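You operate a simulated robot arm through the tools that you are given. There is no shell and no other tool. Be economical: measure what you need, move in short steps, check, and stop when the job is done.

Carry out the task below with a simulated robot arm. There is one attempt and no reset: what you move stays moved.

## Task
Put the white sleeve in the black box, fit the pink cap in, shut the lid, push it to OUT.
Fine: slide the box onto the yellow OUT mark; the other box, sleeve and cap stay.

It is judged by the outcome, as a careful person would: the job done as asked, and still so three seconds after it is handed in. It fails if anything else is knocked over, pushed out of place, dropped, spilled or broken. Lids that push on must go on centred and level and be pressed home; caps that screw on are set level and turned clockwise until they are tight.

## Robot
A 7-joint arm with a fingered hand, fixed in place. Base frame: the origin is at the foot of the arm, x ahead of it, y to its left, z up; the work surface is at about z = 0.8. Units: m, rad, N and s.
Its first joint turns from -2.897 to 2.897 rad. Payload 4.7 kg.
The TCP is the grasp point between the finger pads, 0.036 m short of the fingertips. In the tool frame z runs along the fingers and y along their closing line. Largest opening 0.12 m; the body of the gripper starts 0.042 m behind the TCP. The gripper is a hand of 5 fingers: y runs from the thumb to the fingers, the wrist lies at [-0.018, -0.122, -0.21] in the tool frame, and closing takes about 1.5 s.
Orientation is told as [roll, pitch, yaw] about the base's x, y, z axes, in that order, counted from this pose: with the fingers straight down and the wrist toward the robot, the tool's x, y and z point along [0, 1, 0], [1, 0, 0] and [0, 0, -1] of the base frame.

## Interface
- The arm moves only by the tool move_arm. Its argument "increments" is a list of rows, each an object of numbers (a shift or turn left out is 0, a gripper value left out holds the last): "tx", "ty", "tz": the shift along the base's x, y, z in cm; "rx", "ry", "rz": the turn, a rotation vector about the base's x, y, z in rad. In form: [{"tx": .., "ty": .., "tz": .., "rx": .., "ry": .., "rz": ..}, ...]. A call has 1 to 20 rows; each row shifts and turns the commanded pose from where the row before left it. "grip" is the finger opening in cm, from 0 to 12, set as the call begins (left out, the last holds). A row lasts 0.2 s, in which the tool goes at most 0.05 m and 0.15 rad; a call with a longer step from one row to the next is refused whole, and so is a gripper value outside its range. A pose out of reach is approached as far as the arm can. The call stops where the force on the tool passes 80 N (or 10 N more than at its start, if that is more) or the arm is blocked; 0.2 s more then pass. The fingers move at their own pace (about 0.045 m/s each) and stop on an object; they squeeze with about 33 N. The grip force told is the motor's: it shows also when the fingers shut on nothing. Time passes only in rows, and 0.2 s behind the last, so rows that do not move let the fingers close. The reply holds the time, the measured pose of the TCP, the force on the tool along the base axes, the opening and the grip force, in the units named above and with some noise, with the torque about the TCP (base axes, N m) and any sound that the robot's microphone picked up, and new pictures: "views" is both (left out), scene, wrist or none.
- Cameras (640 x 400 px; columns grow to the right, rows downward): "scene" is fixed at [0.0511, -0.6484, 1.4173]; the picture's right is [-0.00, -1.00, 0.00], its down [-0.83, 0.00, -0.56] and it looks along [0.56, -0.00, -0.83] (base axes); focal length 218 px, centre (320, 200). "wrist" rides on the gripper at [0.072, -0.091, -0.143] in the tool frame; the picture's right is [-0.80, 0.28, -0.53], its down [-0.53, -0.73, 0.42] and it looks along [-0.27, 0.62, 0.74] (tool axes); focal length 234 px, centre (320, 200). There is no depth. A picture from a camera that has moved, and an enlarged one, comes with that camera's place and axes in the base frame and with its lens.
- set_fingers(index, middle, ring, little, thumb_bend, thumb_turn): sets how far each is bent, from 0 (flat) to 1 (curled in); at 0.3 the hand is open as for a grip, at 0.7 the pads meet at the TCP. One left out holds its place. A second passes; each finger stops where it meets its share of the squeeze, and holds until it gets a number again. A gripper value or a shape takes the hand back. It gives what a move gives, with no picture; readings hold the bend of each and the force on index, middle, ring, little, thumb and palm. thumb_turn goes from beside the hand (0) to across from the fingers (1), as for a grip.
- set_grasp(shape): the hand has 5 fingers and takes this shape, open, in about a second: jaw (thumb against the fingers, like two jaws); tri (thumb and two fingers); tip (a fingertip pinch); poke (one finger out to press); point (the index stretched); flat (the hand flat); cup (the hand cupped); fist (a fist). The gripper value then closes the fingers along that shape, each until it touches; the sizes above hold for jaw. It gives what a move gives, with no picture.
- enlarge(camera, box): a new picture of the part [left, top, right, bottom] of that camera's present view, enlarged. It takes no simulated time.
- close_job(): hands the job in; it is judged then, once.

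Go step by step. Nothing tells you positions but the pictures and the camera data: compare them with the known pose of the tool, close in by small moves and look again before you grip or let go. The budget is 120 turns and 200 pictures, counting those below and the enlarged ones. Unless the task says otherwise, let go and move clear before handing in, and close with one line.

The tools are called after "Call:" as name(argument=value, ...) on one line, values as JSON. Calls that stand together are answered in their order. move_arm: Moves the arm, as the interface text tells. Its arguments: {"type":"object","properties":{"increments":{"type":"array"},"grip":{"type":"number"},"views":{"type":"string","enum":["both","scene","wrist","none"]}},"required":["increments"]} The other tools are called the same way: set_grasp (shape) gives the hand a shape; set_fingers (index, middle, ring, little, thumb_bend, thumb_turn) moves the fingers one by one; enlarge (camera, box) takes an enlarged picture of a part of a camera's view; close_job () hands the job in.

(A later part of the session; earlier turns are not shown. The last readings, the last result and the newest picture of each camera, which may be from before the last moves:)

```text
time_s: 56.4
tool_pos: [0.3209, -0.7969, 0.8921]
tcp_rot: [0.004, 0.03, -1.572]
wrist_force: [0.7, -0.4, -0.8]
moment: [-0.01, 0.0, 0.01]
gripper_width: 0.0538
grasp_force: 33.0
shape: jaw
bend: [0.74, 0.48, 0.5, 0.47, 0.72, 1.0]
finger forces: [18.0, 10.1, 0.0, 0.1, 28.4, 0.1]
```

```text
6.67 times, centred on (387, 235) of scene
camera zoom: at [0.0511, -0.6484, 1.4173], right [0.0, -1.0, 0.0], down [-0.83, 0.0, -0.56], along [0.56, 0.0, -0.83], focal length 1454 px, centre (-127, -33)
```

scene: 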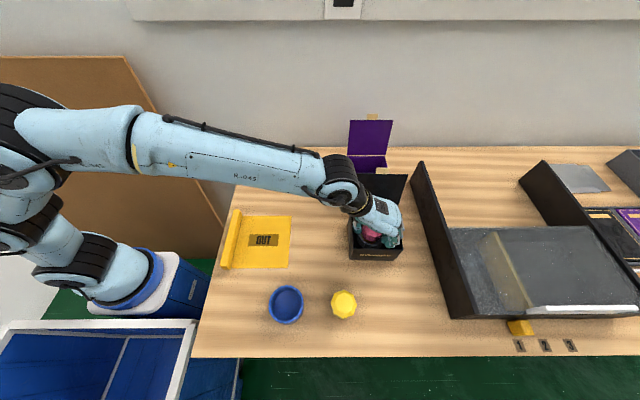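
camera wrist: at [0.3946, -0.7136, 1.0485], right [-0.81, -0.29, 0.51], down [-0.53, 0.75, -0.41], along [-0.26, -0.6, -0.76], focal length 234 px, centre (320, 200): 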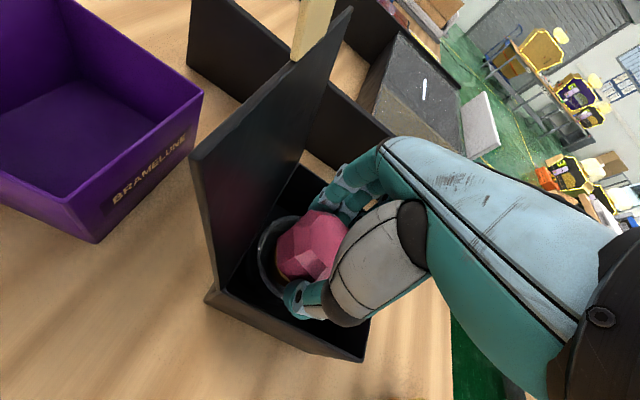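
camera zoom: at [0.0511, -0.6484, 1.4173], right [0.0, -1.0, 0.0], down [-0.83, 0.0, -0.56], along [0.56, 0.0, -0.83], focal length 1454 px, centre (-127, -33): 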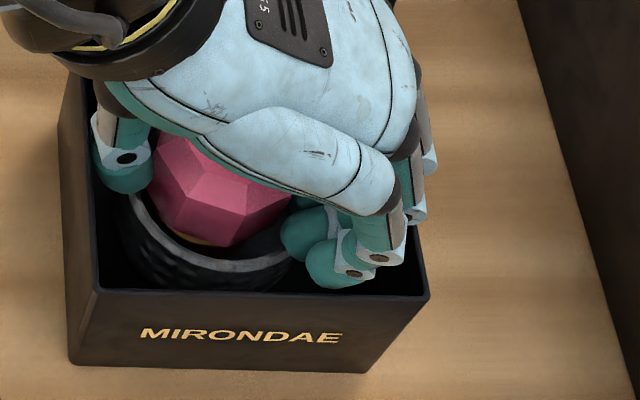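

Still free. Lowering further in small steps until contact.

Call:
move_arm(increments=[{"tz": -0.3}, {"tz": -0.3}, {}], views="none")

Call:
move_arm(increments=[{"tz": -0.25}, {}], views="scene")

Call:
enlarge(camera="scene", box=[355, 205, 419, 265])

```text
time_s: 57.2
tool_pos: [0.321, -0.7963, 0.886]
tcp_rot: [0.005, 0.03, -1.57]
wrist_force: [0.1, -0.1, -0.8]
moment: [0.04, -0.03, 0.01]
gripper_width: 0.0538
grasp_force: 32.5
shape: jaw
bend: [0.74, 0.48, 0.5, 0.47, 0.72, 1.0]
finger forces: [18.1, 10.0, 0.0, 0.0, 29.0, 0.0]
```

```text
time_s: 57.8
tool_pos: [0.3215, -0.7961, 0.8829]
tcp_rot: [0.007, 0.029, -1.571]
wrist_force: [0.8, -0.9, 0.3]
moment: [-0.07, 0.07, 0.02]
gripper_width: 0.054
grasp_force: 32.7
shape: jaw
bend: [0.74, 0.48, 0.5, 0.47, 0.72, 1.0]
finger forces: [18.1, 12.2, 0.0, 0.0, 29.3, 0.1]
```

scene: 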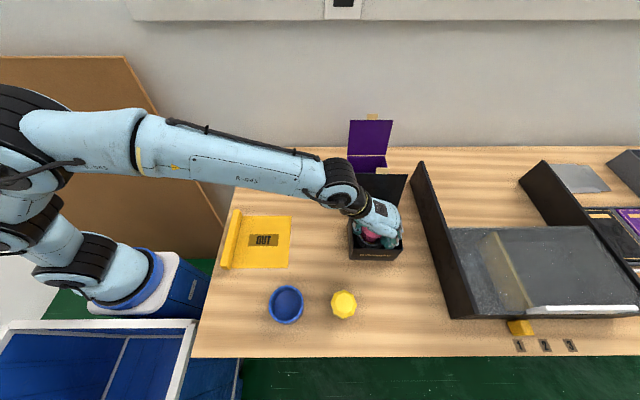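

```text
6.67 times, centred on (387, 235) of scene
camera zoom: at [0.0511, -0.6484, 1.4173], right [0.0, -1.0, 0.0], down [-0.83, 0.0, -0.56], along [0.56, 0.0, -0.83], focal length 1454 px, centre (-127, -33)
```

zoom: 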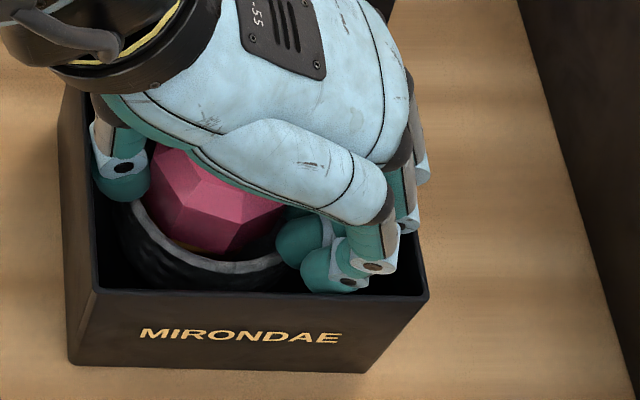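

Light contact: the fingertips meet the sleeve rim with about 5 mm of cap travel left. I'll release with a small opening.

Call:
move_arm(increments=[{}, {}, {}, {}], grip=7.4)

Call:
enlarge(camera="scene", box=[355, 205, 419, 265])

Call:
enlarge(camera="wrist", box=[220, 160, 380, 320])

```text
time_s: 58.8
tool_pos: [0.3221, -0.7963, 0.885]
tcp_rot: [0.006, 0.028, -1.57]
wrist_force: [-0.8, -1.1, 4.6]
moment: [-0.46, -0.08, -0.06]
gripper_width: 0.0586
grasp_force: 0.1
shape: jaw
bend: [0.74, 0.45, 0.37, 0.44, 0.71, 1.0]
finger forces: [10.9, 15.0, 0.1, 0.1, 13.4, 0.1]
camera wrist: at [0.3927, -0.7099, 1.0297], right [-0.81, -0.29, 0.51], down [-0.53, 0.74, -0.41], along [-0.26, -0.6, -0.76], focal length 234 px, centre (320, 200)
```

scene: 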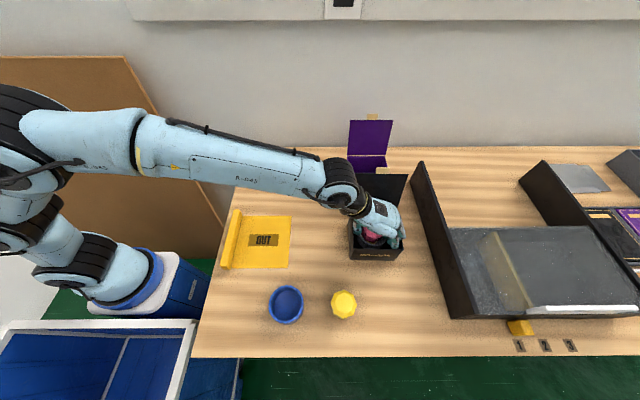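
wrist: 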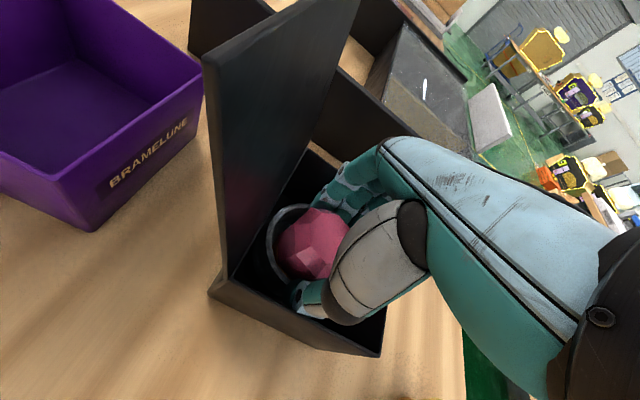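

```text
6.67 times, centred on (387, 235) of scene
camera zoom: at [0.0511, -0.6484, 1.4173], right [0.0, -1.0, 0.0], down [-0.83, 0.0, -0.56], along [0.56, 0.0, -0.83], focal length 1454 px, centre (-127, -33)
```

zoom: 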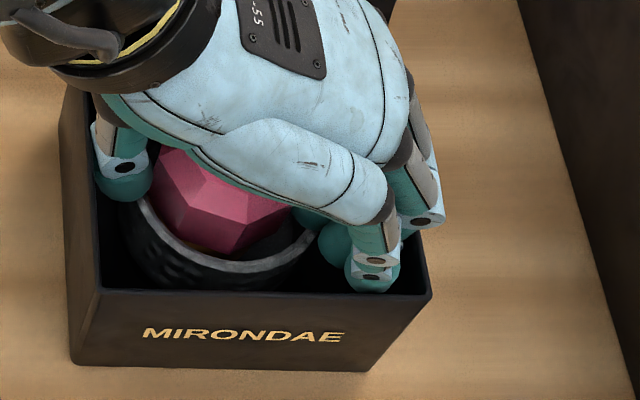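

```text
2.50 times, centred on (300, 240) of wrist
camera zoom: at [0.3927, -0.7099, 1.0297], right [-0.81, -0.29, 0.51], down [-0.53, 0.74, -0.41], along [-0.26, -0.6, -0.76], focal length 585 px, centre (370, 100)
```

zoom: 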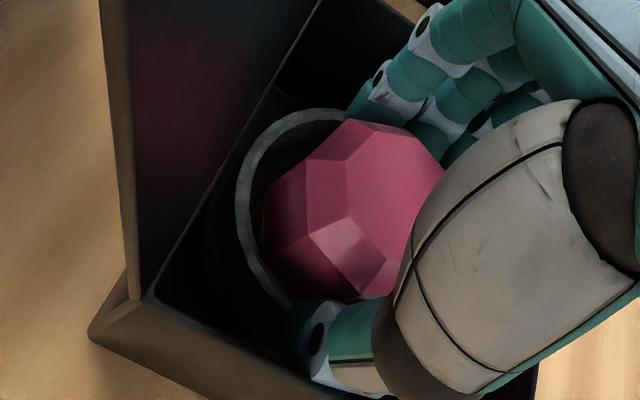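

The fingers are now pressing on something (walls or rim) rather than gripping. I'll lift 6 mm and re-check whether the cap stays.

Call:
move_arm(increments=[{"tz": 0.3}, {"tz": 0.3}, {}])

Call:
enlarge(camera="scene", box=[355, 205, 419, 265])

Call:
enlarge(camera="wrist", box=[220, 160, 380, 320])

```text
time_s: 59.6
tool_pos: [0.3213, -0.7966, 0.8901]
tcp_rot: [0.005, 0.028, -1.572]
wrist_force: [-0.5, -0.4, 0.1]
moment: [-0.08, 0.01, -0.05]
gripper_width: 0.0625
grasp_force: 0.2
shape: jaw
bend: [0.28, 0.44, 0.37, 0.44, 0.69, 1.0]
finger forces: [0.1, 7.4, 0.1, 0.0, 8.1, 0.2]
camera wrist: at [0.393, -0.7099, 1.0352], right [-0.81, -0.29, 0.51], down [-0.53, 0.75, -0.41], along [-0.26, -0.6, -0.76], focal length 234 px, centre (320, 200)
```

scene: 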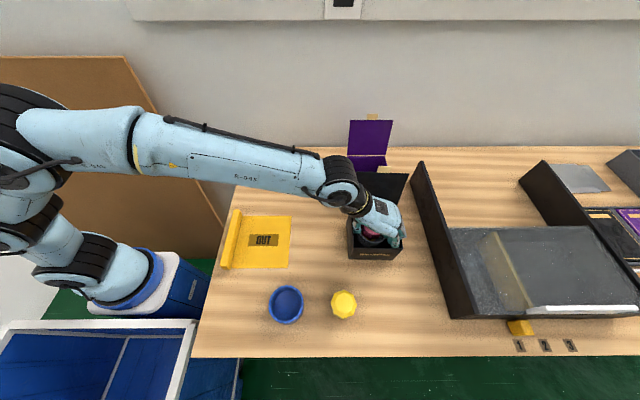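
wrist: 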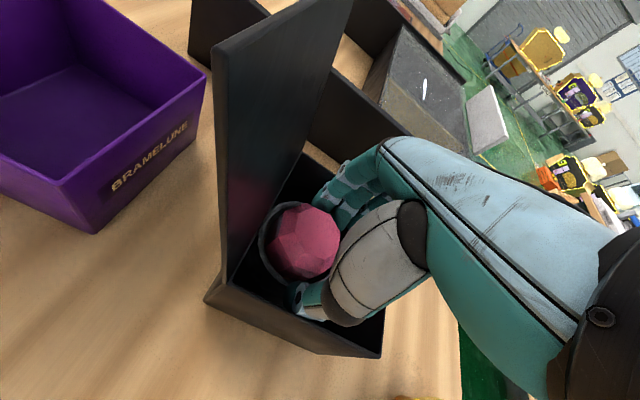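

```text
6.67 times, centred on (387, 235) of scene
camera zoom: at [0.0511, -0.6484, 1.4173], right [0.0, -1.0, 0.0], down [-0.83, 0.0, -0.56], along [0.56, 0.0, -0.83], focal length 1454 px, centre (-127, -33)
```

zoom: 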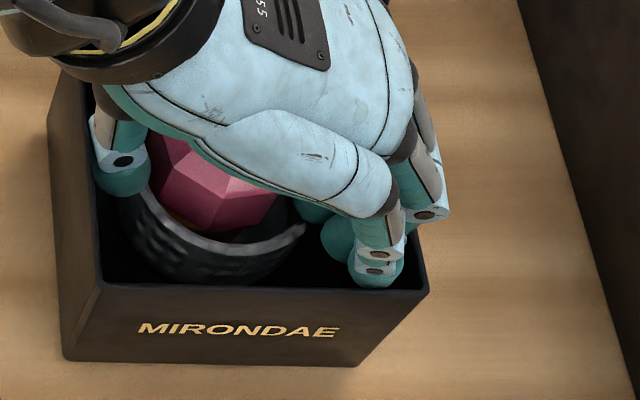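

```text
2.50 times, centred on (300, 240) of wrist
camera zoom: at [0.393, -0.7099, 1.0352], right [-0.81, -0.29, 0.51], down [-0.53, 0.75, -0.41], along [-0.26, -0.6, -0.76], focal length 585 px, centre (370, 100)
```

zoom: 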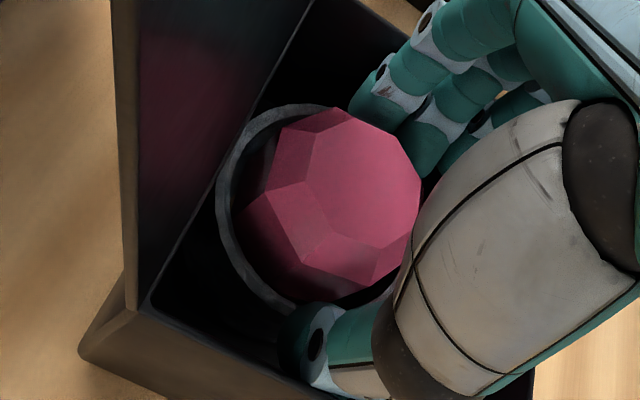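

The cap is released and sits level in the sleeve. Thumb and middle are pressing outward lightly, so I'll ease the opening to 6.0 and lift out.

Call:
move_arm(increments=[{}, {}, {"tz": 0.5}, {"tz": 0.7}, {"tz": 1}, {"tz": 1.5}, {}], grip=6.0)

Call:
enlarge(camera="scene", box=[345, 185, 425, 265])

```text
time_s: 61.2
tool_pos: [0.3207, -0.7951, 0.9272]
tcp_rot: [0.005, 0.029, -1.571]
wrist_force: [0.2, -0.4, 0.1]
moment: [-0.01, 0.0, 0.03]
gripper_width: 0.0596
grasp_force: 0.3
shape: jaw
bend: [0.74, 0.45, 0.42, 0.4, 0.71, 1.0]
finger forces: [0.0, 0.0, 0.0, 0.0, 0.0, 0.1]
camera wrist: at [0.3932, -0.71, 1.0723], right [-0.81, -0.29, 0.51], down [-0.53, 0.75, -0.4], along [-0.26, -0.6, -0.76], focal length 234 px, centre (320, 200)
```

scene: 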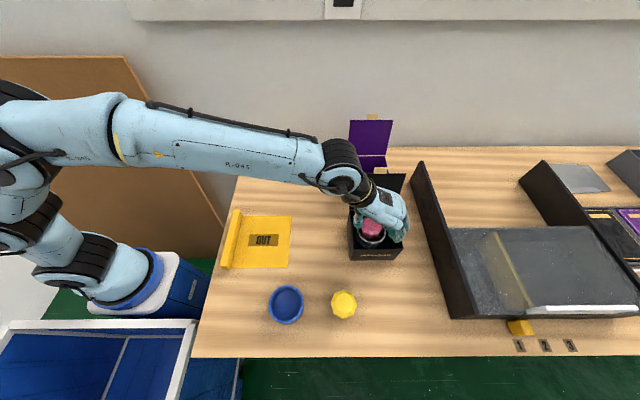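
wrist: 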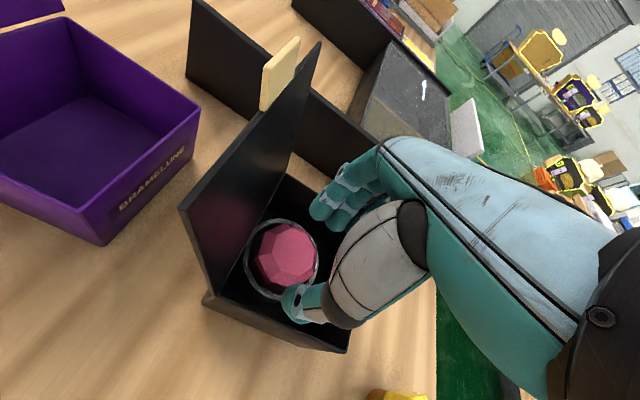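

```text
5.00 times, centred on (385, 225) of scene
camera zoom: at [0.0511, -0.6484, 1.4173], right [0.0, -1.0, 0.0], down [-0.83, 0.0, -0.56], along [0.56, 0.0, -0.83], focal length 1090 px, centre (-5, 75)
```

zoom: 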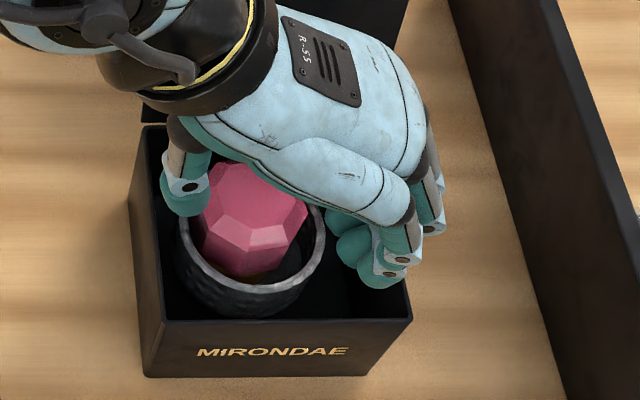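

The cap stays behind in the sleeve. Lifting clear toward the robot for an unobstructed look.

Call:
move_arm(increments=[{"tz": 2, "rx": -0.03}, {"tz": 3}, {"tz": 3}, {"ty": 3.5, "tz": 1}, {"ty": 4}, {"ty": 4}, {"ty": 4}, {}], grip=6.0)

Call:
enlarge(camera="scene", box=[345, 185, 425, 265])

Call:
enlarge(camera="wrist", box=[180, 120, 420, 300])

```text
time_s: 63.0
tool_pos: [0.3193, -0.6416, 1.0145]
tcp_rot: [0.006, 0.002, -1.573]
wrist_force: [-0.3, -0.4, -0.4]
moment: [-0.02, 0.0, 0.0]
gripper_width: 0.0599
grasp_force: 0.1
shape: jaw
bend: [0.74, 0.45, 0.42, 0.4, 0.71, 1.0]
finger forces: [0.1, 0.0, 0.1, 0.0, 0.0, 0.0]
camera wrist: at [0.3925, -0.5502, 1.158], right [-0.81, -0.28, 0.52], down [-0.53, 0.73, -0.43], along [-0.26, -0.62, -0.74], focal length 234 px, centre (320, 200)
```

scene: 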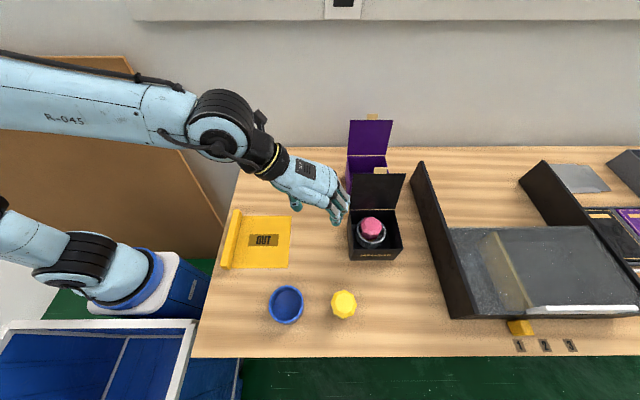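
wrist: 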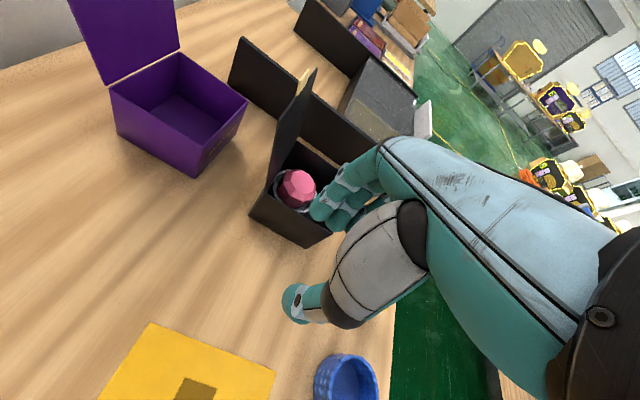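

```text
5.00 times, centred on (385, 225) of scene
camera zoom: at [0.0511, -0.6484, 1.4173], right [0.0, -1.0, 0.0], down [-0.83, 0.0, -0.56], along [0.56, 0.0, -0.83], focal length 1090 px, centre (-5, 75)
```

zoom: 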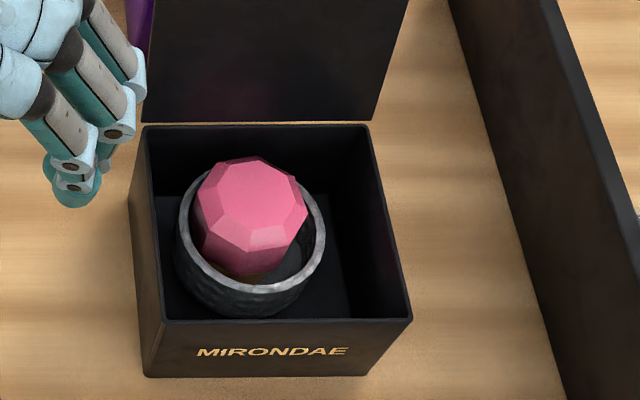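

```text
2.22 times, centred on (300, 210) of wrist
camera zoom: at [0.3925, -0.5502, 1.158], right [-0.81, -0.28, 0.52], down [-0.53, 0.73, -0.43], along [-0.26, -0.62, -0.74], focal length 520 px, centre (364, 178)
```

zoom: 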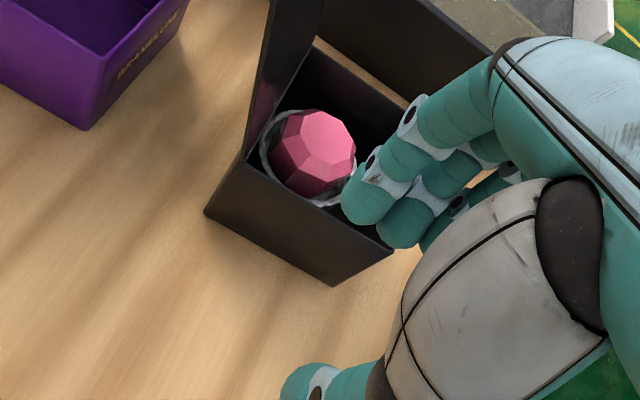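

The cap stands level in the sleeve, but its top triangulates to about z = 0.887, so it may not be fully home. I'll zoom in closely.

Call:
enlarge(camera="scene", box=[354, 212, 390, 252])

Call:
enlarge(camera="wrist", box=[260, 150, 340, 230])

```text
10.00 times, centred on (372, 232) of scene
camera zoom: at [0.0511, -0.6484, 1.4173], right [0.0, -1.0, 0.0], down [-0.83, 0.0, -0.56], along [0.56, 0.0, -0.83], focal length 2181 px, centre (-200, -120)
```

zoom: 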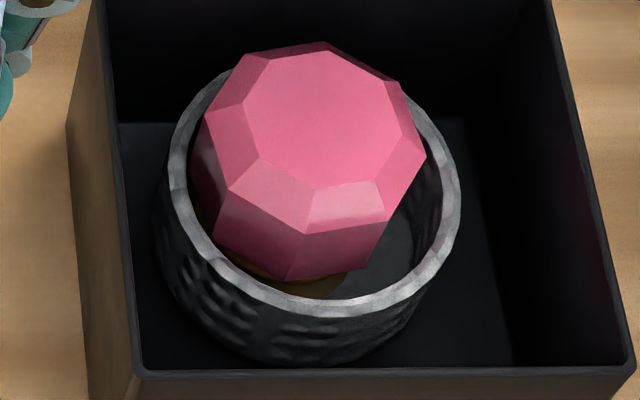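

```text
5.00 times, centred on (300, 190) of wrist
camera zoom: at [0.3925, -0.5502, 1.158], right [-0.81, -0.28, 0.52], down [-0.53, 0.73, -0.43], along [-0.26, -0.62, -0.74], focal length 1171 px, centre (420, 250)
```

zoom: 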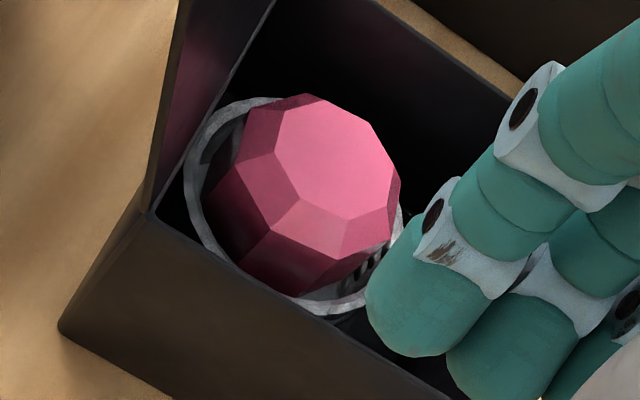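

The cap is free inside the sleeve (clearance all round), level, apparently standing on the sleeve floor. I'll press gently on its top with closed fingertips to make sure it is home.

Call:
move_arm(increments=[{"tx": 0.3, "ty": -3}, {"tx": 0.3, "ty": -4}, {"tx": 0.3, "ty": -4}, {"ty": -4}, {}, {}, {}], grip=0)

Call:
enlarge(camera="scene", box=[345, 185, 425, 265])

```text
time_s: 64.6
tool_pos: [0.3311, -0.7928, 1.0167]
tcp_rot: [0.004, 0.0, -1.571]
wrist_force: [-0.4, 0.3, 1.0]
moment: [-0.03, 0.02, -0.02]
gripper_width: 0.0004
grasp_force: 33.5
shape: jaw
bend: [0.7, 0.7, 0.7, 0.7, 0.52, 1.0]
finger forces: [0.0, 0.0, 0.0, 0.0, 0.0, 0.0]
camera wrist: at [0.4023, -0.7015, 1.1595], right [-0.81, -0.28, 0.52], down [-0.53, 0.73, -0.43], along [-0.26, -0.62, -0.74], focal length 234 px, centre (320, 200)
```

scene: 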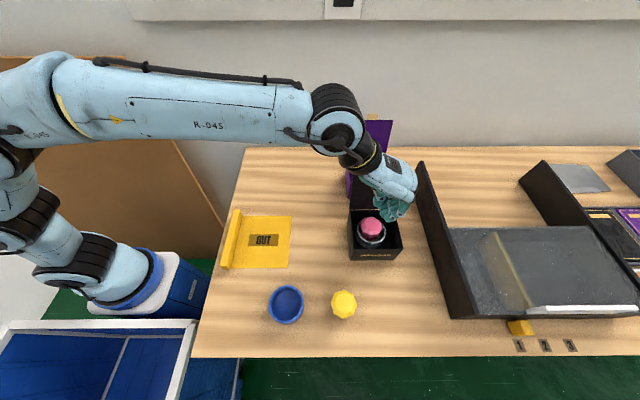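
wrist: 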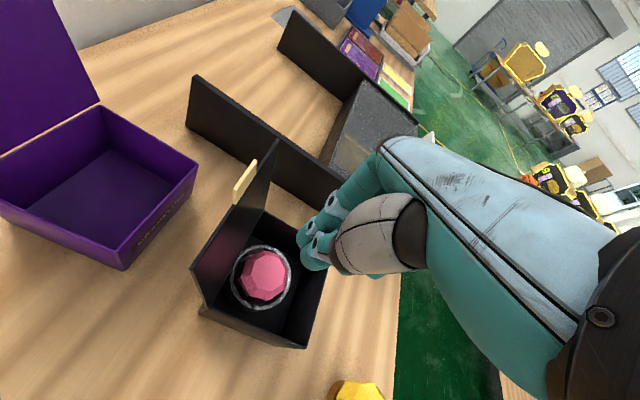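

```text
5.00 times, centred on (385, 225) of scene
camera zoom: at [0.0511, -0.6484, 1.4173], right [0.0, -1.0, 0.0], down [-0.83, 0.0, -0.56], along [0.56, 0.0, -0.83], focal length 1090 px, centre (-5, 75)
```

zoom: 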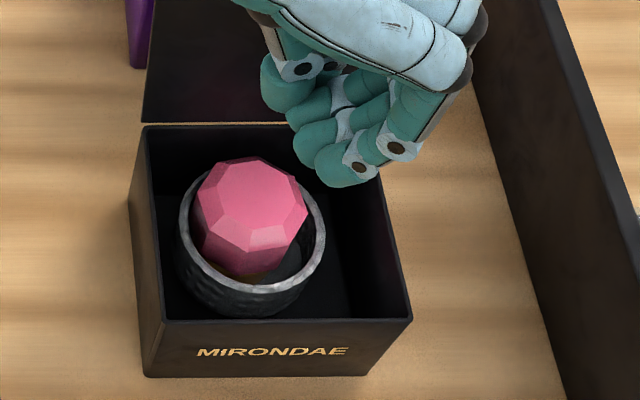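

From this angle both cameras agree the cap top is at z≈0.877, i.e. seated and below the box rim. Now the lid: I'll raise, flatten the hand, turn it to yaw 0 (palm facing -x) to push the lid over from behind.

Call:
move_arm(increments=[{"tz": 3}, {"tz": 4}, {"tz": 4}, {"tz": 3}, {}], views="none")

Call:
set_grasp(shape="flat")

Call:
move_arm(increments=[{"tx": 1.2, "rz": 0.142}, {"tx": 1.2, "rz": 0.142}, {"tx": 1.2, "rz": 0.142}, {"tx": 1.2, "rz": 0.142}, {"tx": 1.2, "rz": 0.142}, {"tx": 1.2, "rz": 0.142}, {"tx": 1.2, "rz": 0.142}, {"tx": 1.2, "rz": 0.142}, {"tx": 1.2, "rz": 0.142}, {"tx": 1.2, "rz": 0.142}, {"tx": 1.2, "rz": 0.142}, {}])

```text
time_s: 65.8
tool_pos: [0.3308, -0.7916, 1.1585]
tcp_rot: [0.007, 0.001, -1.571]
wrist_force: [-0.4, -0.3, 0.3]
moment: [0.0, 0.03, -0.02]
gripper_width: 0.0
grasp_force: 32.6
shape: jaw
bend: [0.7, 0.7, 0.7, 0.7, 0.52, 1.0]
finger forces: [0.1, 0.1, 0.0, 0.1, 0.0, 0.1]
```

```text
time_s: 66.7
tool_pos: [0.3304, -0.7917, 1.1575]
tcp_rot: [0.006, 0.002, -1.571]
wrist_force: [0.0, 0.4, -0.4]
moment: [-0.03, 0.0, 0.01]
gripper_width: 0.0
grasp_force: 0.1
shape: flat
bend: [0.0, 0.0, 0.0, 0.0, 0.39, 0.0]
finger forces: [0.0, 0.1, 0.1, 0.0, 0.0, 0.1]
```

```text
time_s: 69.3
tool_pos: [0.4527, -0.7511, 1.1405]
tcp_rot: [0.004, -0.001, -0.007]
wrist_force: [-0.6, -0.4, -0.7]
moment: [-0.02, 0.0, -0.01]
gripper_width: 0.0001
grasp_force: 0.1
shape: flat
bend: [0.0, 0.0, 0.0, 0.0, 0.39, 0.0]
finger forces: [0.0, 0.1, 0.0, 0.0, 0.0, 0.0]
out of reach, approached as far as the arm can: row 9, 10, 11
camera wrist: at [0.3612, -0.678, 1.2818], right [0.27, -0.81, 0.52], down [-0.74, -0.53, -0.43], along [0.62, -0.27, -0.74], focal length 234 px, centre (320, 200)
```

scene: 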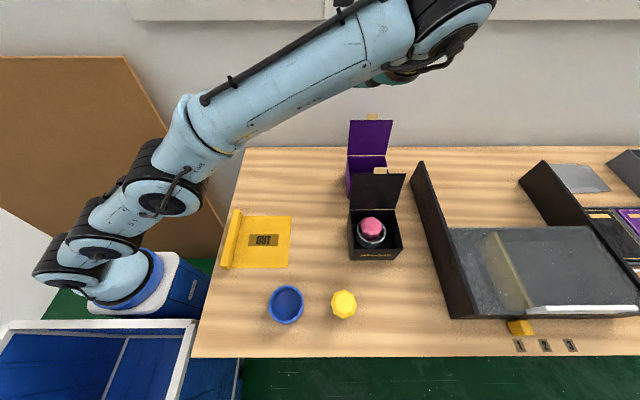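
wrist: 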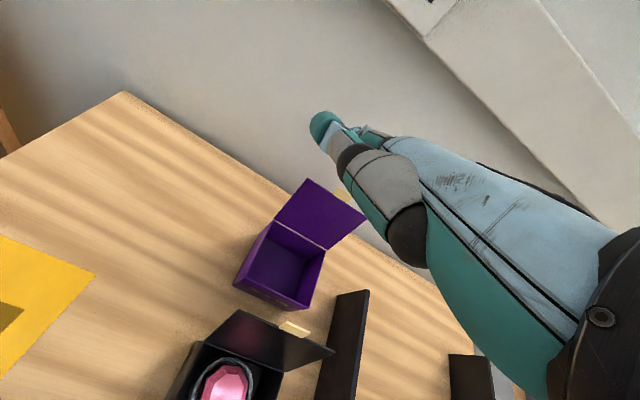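

The wide view is clear and yaw 0 is at the edge of reach up here. I'll use yaw ≈ -25°, bend the fingers down as a hook with the thumb aside, and lower behind the lid.

Call:
set_fingers(index=0.42, middle=0.42, ring=0.42, little=0.42, thumb_turn=0, thumb_bend=0)

Call:
move_arm(increments=[{"rz": -0.14, "tz": -1}, {"rz": -0.14, "tz": -1}, {"rz": -0.14, "tz": -1}, {"tz": -1}, {"tz": -1}, {"tz": -1}, {"tz": -1}, {}])

Call:
enlarge(camera="scene", box=[320, 110, 448, 270])

```text
time_s: 70.3
tool_pos: [0.452, -0.7503, 1.1393]
tcp_rot: [0.005, 0.0, -0.008]
wrist_force: [0.2, 0.0, 0.7]
moment: [-0.04, -0.02, 0.01]
gripper_width: 0.1814
grasp_force: 0.1
shape: fingers
bend: [0.42, 0.42, 0.42, 0.42, 0.0, 0.0]
finger forces: [0.0, 0.0, 0.1, 0.0, 0.1, 0.0]
```

```text
time_s: 72.1
tool_pos: [0.452, -0.751, 1.0693]
tcp_rot: [0.005, 0.0, -0.428]
wrist_force: [0.1, -0.6, 0.0]
moment: [0.01, 0.02, -0.02]
gripper_width: 0.1819
grasp_force: 0.1
shape: fingers
bend: [0.42, 0.42, 0.42, 0.42, 0.0, 0.0]
finger forces: [0.1, 0.1, 0.0, 0.1, 0.1, 0.1]
camera wrist: at [0.3987, -0.6476, 1.2117], right [-0.08, -0.85, 0.52], down [-0.89, -0.18, -0.43], along [0.46, -0.5, -0.74], focal length 234 px, centre (320, 200)
```

scene: 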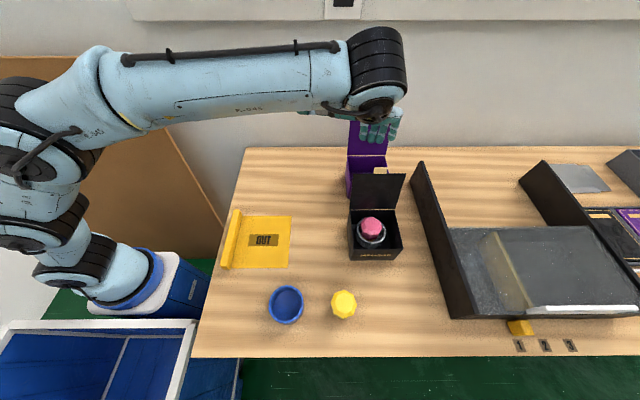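
wrist: 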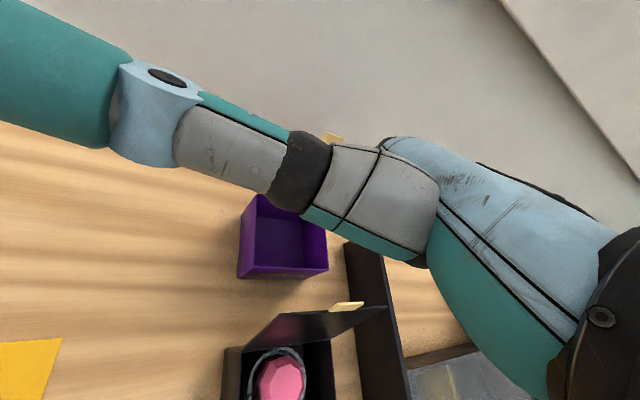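

```text
2.50 times, centred on (384, 190) of scene
camera zoom: at [0.0511, -0.6484, 1.4173], right [0.0, -1.0, 0.0], down [-0.83, 0.0, -0.56], along [0.56, 0.0, -0.83], focal length 545 px, centre (160, 225)
```

zoom: 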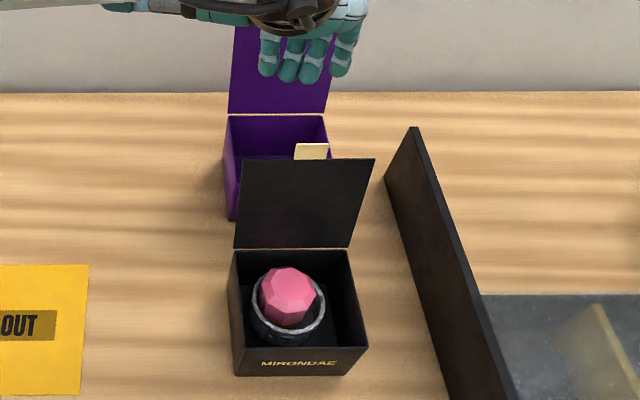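

The fingers hang behind the lid line (tips ≈5 cm ahead of the TCP). I'll shift slightly and lower so the tips are behind the lid's upper part.

Call:
move_arm(increments=[{"tx": -0.5, "ty": -0.5, "tz": -1.5}, {"tx": -0.5, "ty": -0.5, "tz": -1.5}, {"tz": -1.5}, {"tz": -1.0}, {}])

Call:
enlarge(camera="scene", box=[320, 110, 448, 270])

```text
time_s: 73.3
tool_pos: [0.4419, -0.7609, 1.0144]
tcp_rot: [0.005, 0.0, -0.43]
wrist_force: [-0.1, 0.5, 0.2]
moment: [0.04, 0.01, 0.02]
gripper_width: 0.1817
grasp_force: 0.0
shape: fingers
bend: [0.42, 0.42, 0.42, 0.42, 0.0, 0.0]
finger forces: [0.1, 0.1, 0.0, 0.0, 0.0, 0.1]
camera wrist: at [0.3889, -0.6578, 1.1566], right [-0.08, -0.85, 0.52], down [-0.89, -0.18, -0.43], along [0.46, -0.5, -0.74], focal length 234 px, centre (320, 200)
```

scene: 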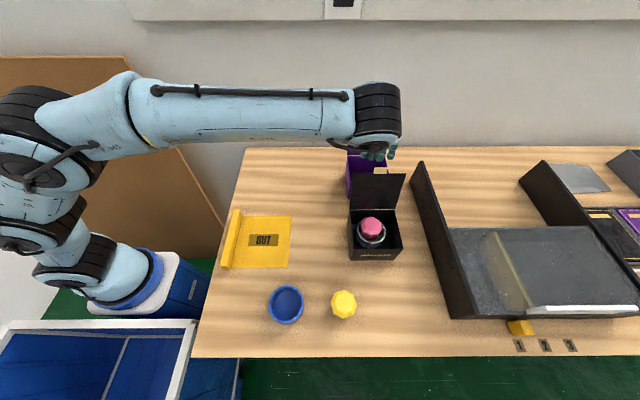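
wrist: 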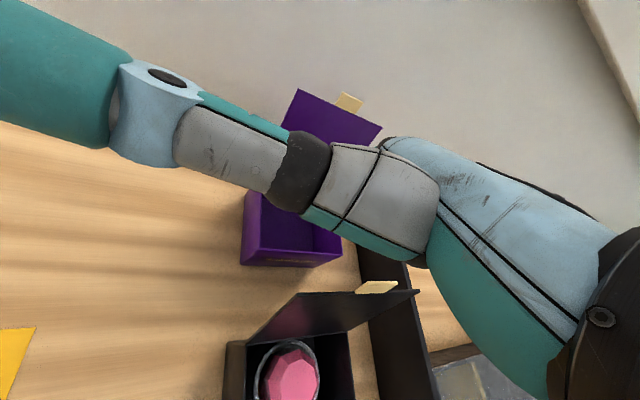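

```text
2.50 times, centred on (384, 190) of scene
camera zoom: at [0.0511, -0.6484, 1.4173], right [0.0, -1.0, 0.0], down [-0.83, 0.0, -0.56], along [0.56, 0.0, -0.83], focal length 545 px, centre (160, 225)
```

zoom: 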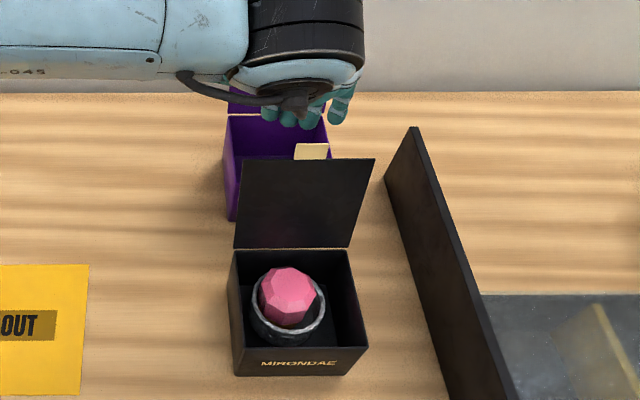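

Tips are at about (0.481, -0.804, 0.978), behind the lid. Lower 3 cm then start drawing toward -x.

Call:
move_arm(increments=[{"tz": -1.5}, {"tz": -1.5}, {"tx": -1.5}, {"tx": -1.5}, {"tx": -1.0}, {"tx": -1.0}, {}])

Call:
enlarge(camera="scene", box=[320, 110, 448, 270])

```text
time_s: 74.9
tool_pos: [0.3919, -0.76, 0.9846]
tcp_rot: [0.004, 0.001, -0.43]
wrist_force: [-0.8, 0.7, -1.3]
moment: [-0.03, 0.0, -0.03]
gripper_width: 0.1818
grasp_force: 0.1
shape: fingers
bend: [0.42, 0.42, 0.42, 0.42, 0.0, 0.0]
finger forces: [0.0, 0.0, 0.0, 0.0, 0.0, 0.1]
camera wrist: at [0.3385, -0.6568, 1.1268], right [-0.08, -0.85, 0.52], down [-0.89, -0.18, -0.43], along [0.46, -0.5, -0.74], focal length 234 px, centre (320, 200)
```

scene: 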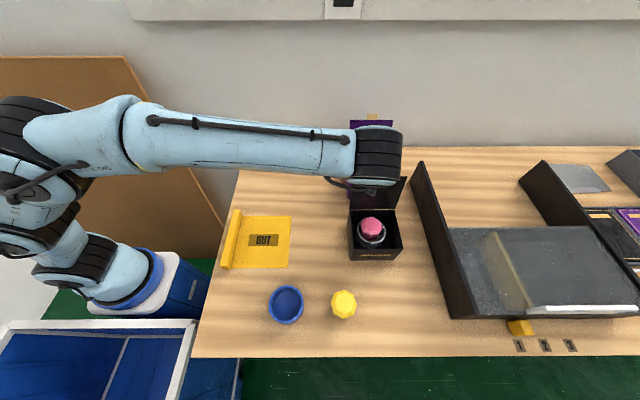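
wrist: 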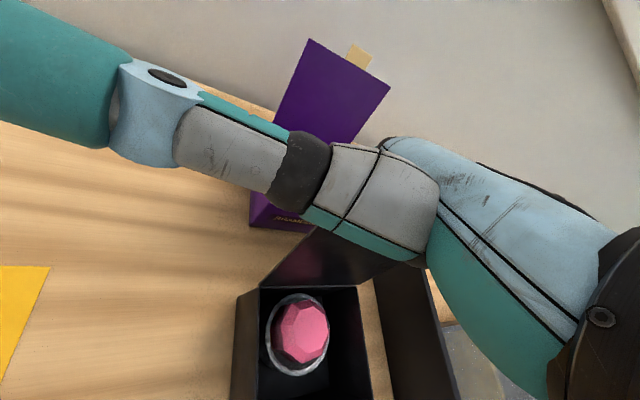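

```text
2.50 times, centred on (384, 190) of scene
camera zoom: at [0.0511, -0.6484, 1.4173], right [0.0, -1.0, 0.0], down [-0.83, 0.0, -0.56], along [0.56, 0.0, -0.83], focal length 545 px, centre (160, 225)
```

zoom: 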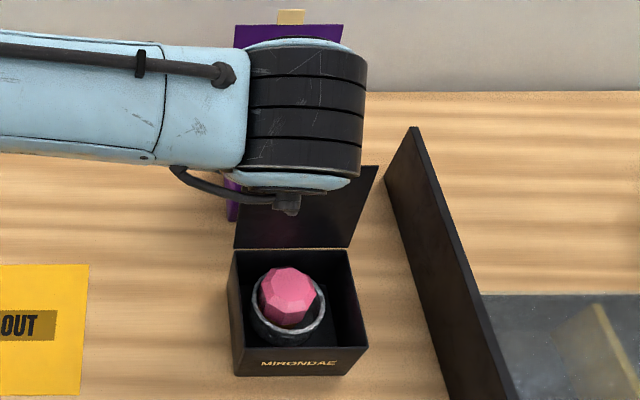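

No contact yet. Continue toward -x.

Call:
move_arm(increments=[{"tx": -0.8}, {"tx": -0.8}, {"tx": -0.8}, {"tx": -0.8}, {"tx": -0.8}, {}])

```text
time_s: 76.3
tool_pos: [0.3522, -0.7604, 0.9856]
tcp_rot: [0.005, 0.002, -0.429]
wrist_force: [-0.9, -0.7, -0.2]
moment: [0.03, 0.01, 0.0]
gripper_width: 0.1817
grasp_force: 0.1
shape: fingers
bend: [0.42, 0.42, 0.42, 0.42, 0.0, 0.0]
finger forces: [0.1, 0.0, 0.1, 0.0, 0.0, 0.0]
camera wrist: at [0.2989, -0.6577, 1.1273], right [-0.08, -0.85, 0.52], down [-0.89, -0.18, -0.43], along [0.46, -0.5, -0.74], focal length 234 px, centre (320, 200)
```

scene: 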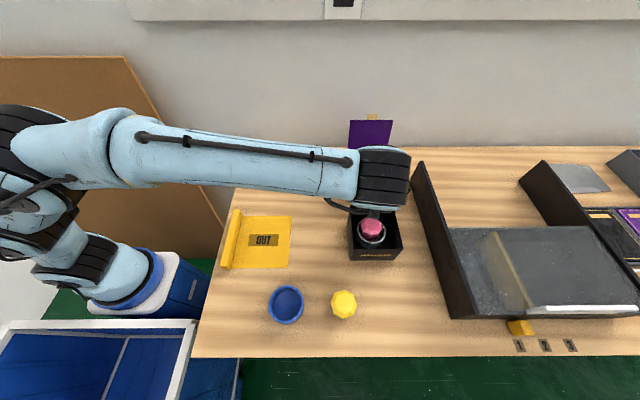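
wrist: 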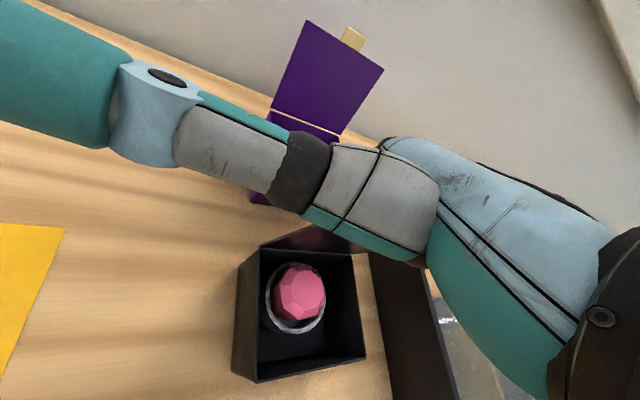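

The lid appears to be coming along with little force. Continue.

Call:
move_arm(increments=[{"tx": -0.8}, {"tx": -0.8}, {"tx": -0.8}, {"tx": -0.8}, {}])

Call:
enlarge(camera="wrist", box=[200, 180, 440, 400])

```text
time_s: 77.5
tool_pos: [0.3196, -0.7608, 0.9856]
tcp_rot: [0.005, 0.001, -0.431]
wrist_force: [-0.2, 0.9, 0.0]
moment: [-0.01, -0.01, -0.03]
gripper_width: 0.1819
grasp_force: 0.0
shape: fingers
bend: [0.42, 0.42, 0.42, 0.42, 0.0, 0.0]
finger forces: [0.0, 0.0, 0.0, 0.0, 0.1, 0.1]
camera wrist: at [0.2665, -0.6577, 1.1271], right [-0.08, -0.85, 0.52], down [-0.89, -0.18, -0.43], along [0.46, -0.5, -0.74], focal length 234 px, centre (320, 200)
```

scene: 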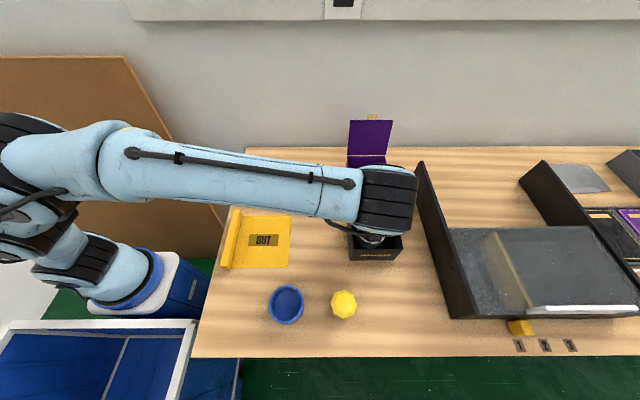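
wrist: 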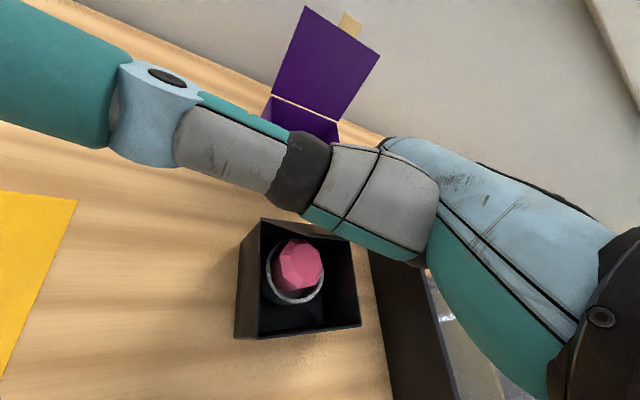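

```text
1.82 times, centred on (320, 290) of wrist
camera zoom: at [0.2665, -0.6577, 1.1271], right [-0.08, -0.85, 0.52], down [-0.89, -0.18, -0.43], along [0.46, -0.5, -0.74], focal length 426 px, centre (320, 36)
```

zoom: 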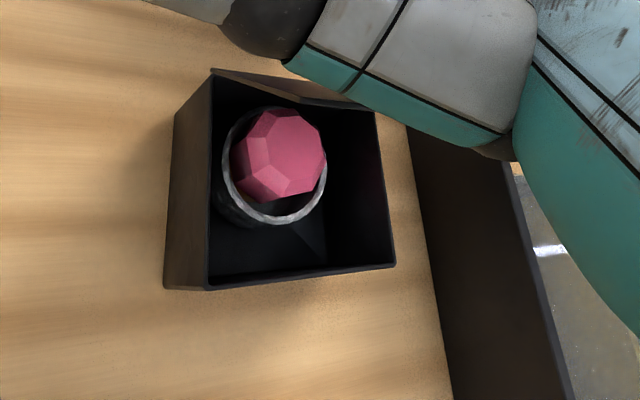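

The lid is following the fingers (now ~20° past vertical, hinge has friction, no force). I'll continue toward -x and start lowering.

Call:
move_arm(increments=[{"tx": -0.9}, {"tx": -0.9}, {"tx": -0.9, "tz": -0.2}, {"tx": -0.9, "tz": -0.3}, {"tx": -0.9, "tz": -0.5}, {"tx": -0.5, "tz": -0.5}, {}])

Call:
enlarge(camera="wrist", box=[200, 140, 440, 360])

```text
time_s: 79.1
tool_pos: [0.2698, -0.7612, 0.9701]
tcp_rot: [0.006, -0.001, -0.43]
wrist_force: [0.6, -0.5, -0.4]
moment: [-0.01, 0.01, -0.01]
gripper_width: 0.1816
grasp_force: 0.0
shape: fingers
bend: [0.42, 0.42, 0.42, 0.42, 0.0, 0.0]
finger forces: [0.0, 0.1, 0.0, 0.0, 0.0, 0.0]
camera wrist: at [0.2167, -0.6575, 1.1121], right [-0.08, -0.85, 0.52], down [-0.89, -0.18, -0.43], along [0.46, -0.5, -0.74], focal length 234 px, centre (320, 200)
```

scene: 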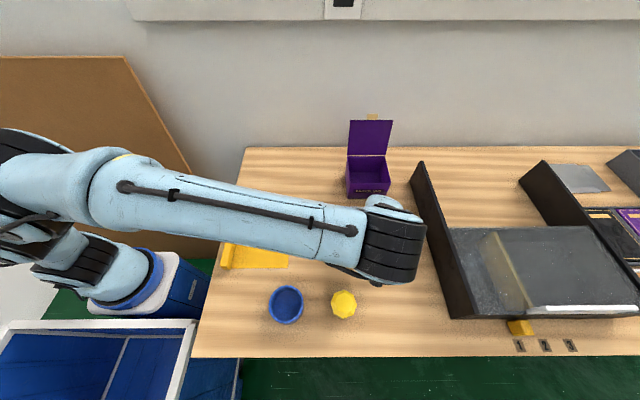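
wrist: 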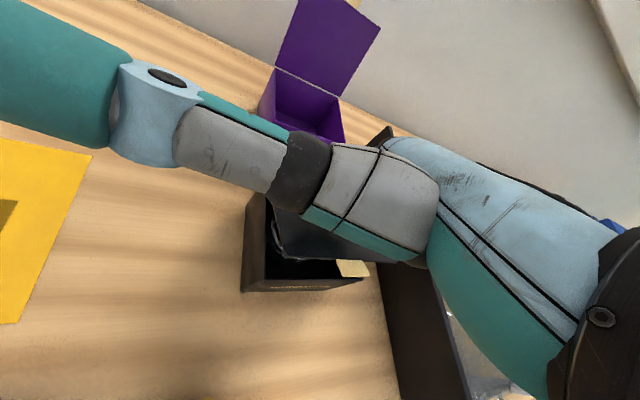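

```text
1.82 times, centred on (320, 250) of wrist
camera zoom: at [0.2167, -0.6575, 1.1121], right [-0.08, -0.85, 0.52], down [-0.89, -0.18, -0.43], along [0.46, -0.5, -0.74], focal length 426 px, centre (320, 109)
```

zoom: 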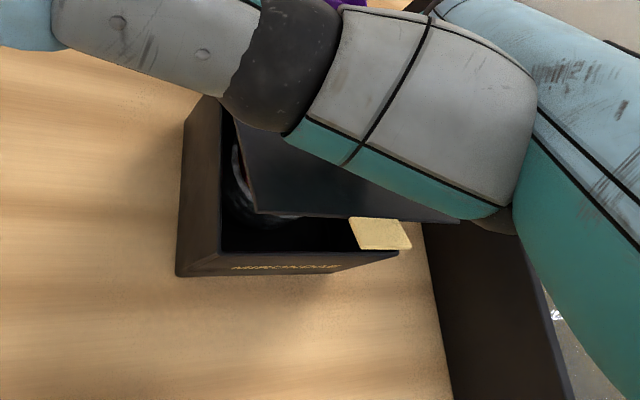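

The lid is about half closed. Now lower the fingertips onto it.

Call:
move_arm(increments=[{"tz": -0.7}, {"tz": -0.7}, {"tz": -0.7}, {"tz": -0.7}, {"tz": -0.5}, {}])

Call:
enlarge(camera="wrist", box=[200, 140, 440, 360])

```text
time_s: 80.5
tool_pos: [0.2694, -0.7594, 0.9368]
tcp_rot: [0.004, -0.001, -0.428]
wrist_force: [0.1, 0.0, 0.0]
moment: [-0.01, 0.0, -0.01]
gripper_width: 0.1814
grasp_force: 0.1
shape: fingers
bend: [0.42, 0.42, 0.42, 0.42, 0.0, 0.0]
finger forces: [0.1, 0.1, 0.1, 0.0, 0.0, 0.0]
camera wrist: at [0.2167, -0.6571, 1.0789], right [-0.08, -0.85, 0.52], down [-0.89, -0.18, -0.43], along [0.46, -0.5, -0.74], focal length 234 px, centre (320, 200)
```

scene: 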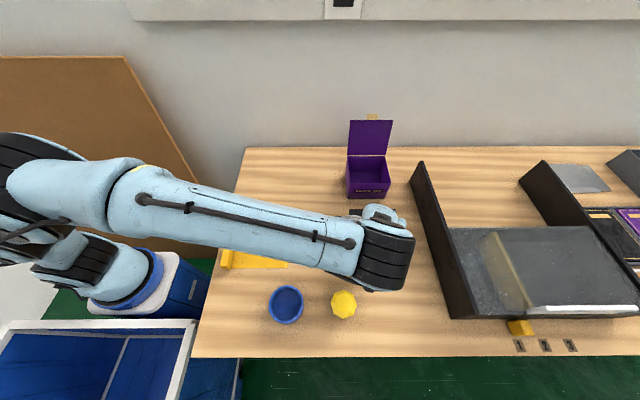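
wrist: 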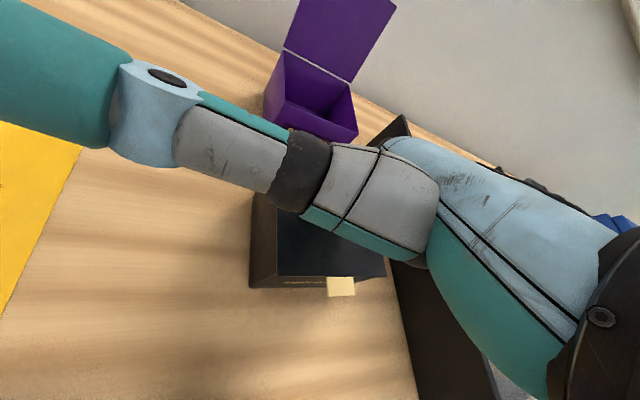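

```text
1.82 times, centred on (320, 250) of wrist
camera zoom: at [0.2167, -0.6571, 1.0789], right [-0.08, -0.85, 0.52], down [-0.89, -0.18, -0.43], along [0.46, -0.5, -0.74], focal length 426 px, centre (320, 109)
```

zoom: 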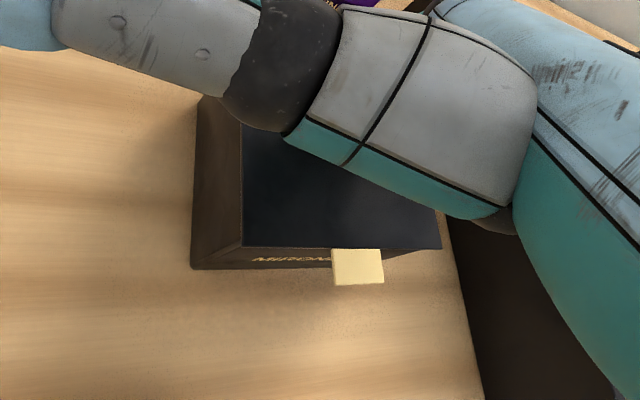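

The lid is almost closed. Continue down until I feel it seat.

Call:
move_arm(increments=[{"tz": -0.5}, {"tz": -0.4}, {"tz": -0.3}, {"tz": -0.3}, {}], views="none")

Call:
move_arm(increments=[{"tz": -0.3}, {"tz": -0.2}, {}], views="wrist")

Call:
enlarge(camera="wrist", box=[200, 140, 440, 360])

```text
time_s: 81.7
tool_pos: [0.2705, -0.7602, 0.9262]
tcp_rot: [0.001, -0.003, -0.429]
wrist_force: [1.3, 0.1, 33.8]
moment: [-0.98, -1.53, 0.03]
gripper_width: 0.1819
grasp_force: 17.6
shape: fingers
bend: [0.42, 0.39, 0.42, 0.42, 0.0, 0.0]
finger forces: [3.5, 30.3, 0.0, 0.1, 0.0, 0.0]
```

```text
time_s: 82.5
tool_pos: [0.2694, -0.7585, 0.9239]
tcp_rot: [-0.006, -0.007, -0.429]
wrist_force: [-2.8, 4.6, 58.5]
moment: [-1.16, -2.84, 0.19]
gripper_width: 0.1822
grasp_force: 28.5
shape: fingers
bend: [0.41, 0.38, 0.42, 0.42, 0.0, 0.0]
finger forces: [25.8, 32.3, 0.0, 0.0, 0.0, 0.1]
camera wrist: at [0.2156, -0.6553, 1.0659], right [-0.08, -0.84, 0.53], down [-0.89, -0.18, -0.43], along [0.46, -0.51, -0.73], focal length 234 px, centre (320, 200)
```

wrist: 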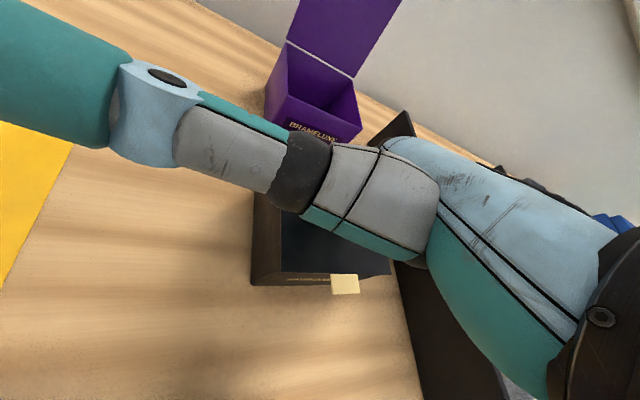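

```text
1.82 times, centred on (320, 250) of wrist
camera zoom: at [0.2156, -0.6553, 1.0659], right [-0.08, -0.84, 0.53], down [-0.89, -0.18, -0.43], along [0.46, -0.51, -0.73], focal length 426 px, centre (320, 109)
```

zoom: 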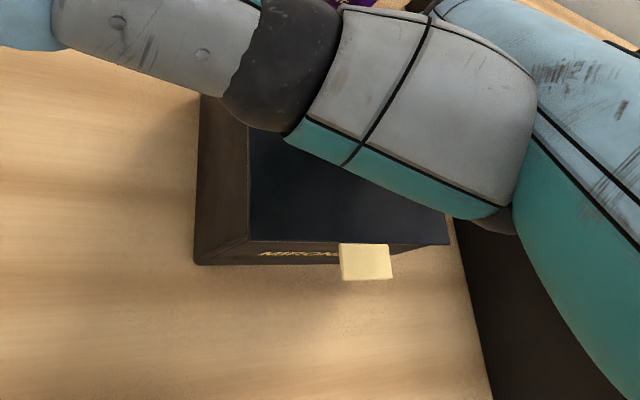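

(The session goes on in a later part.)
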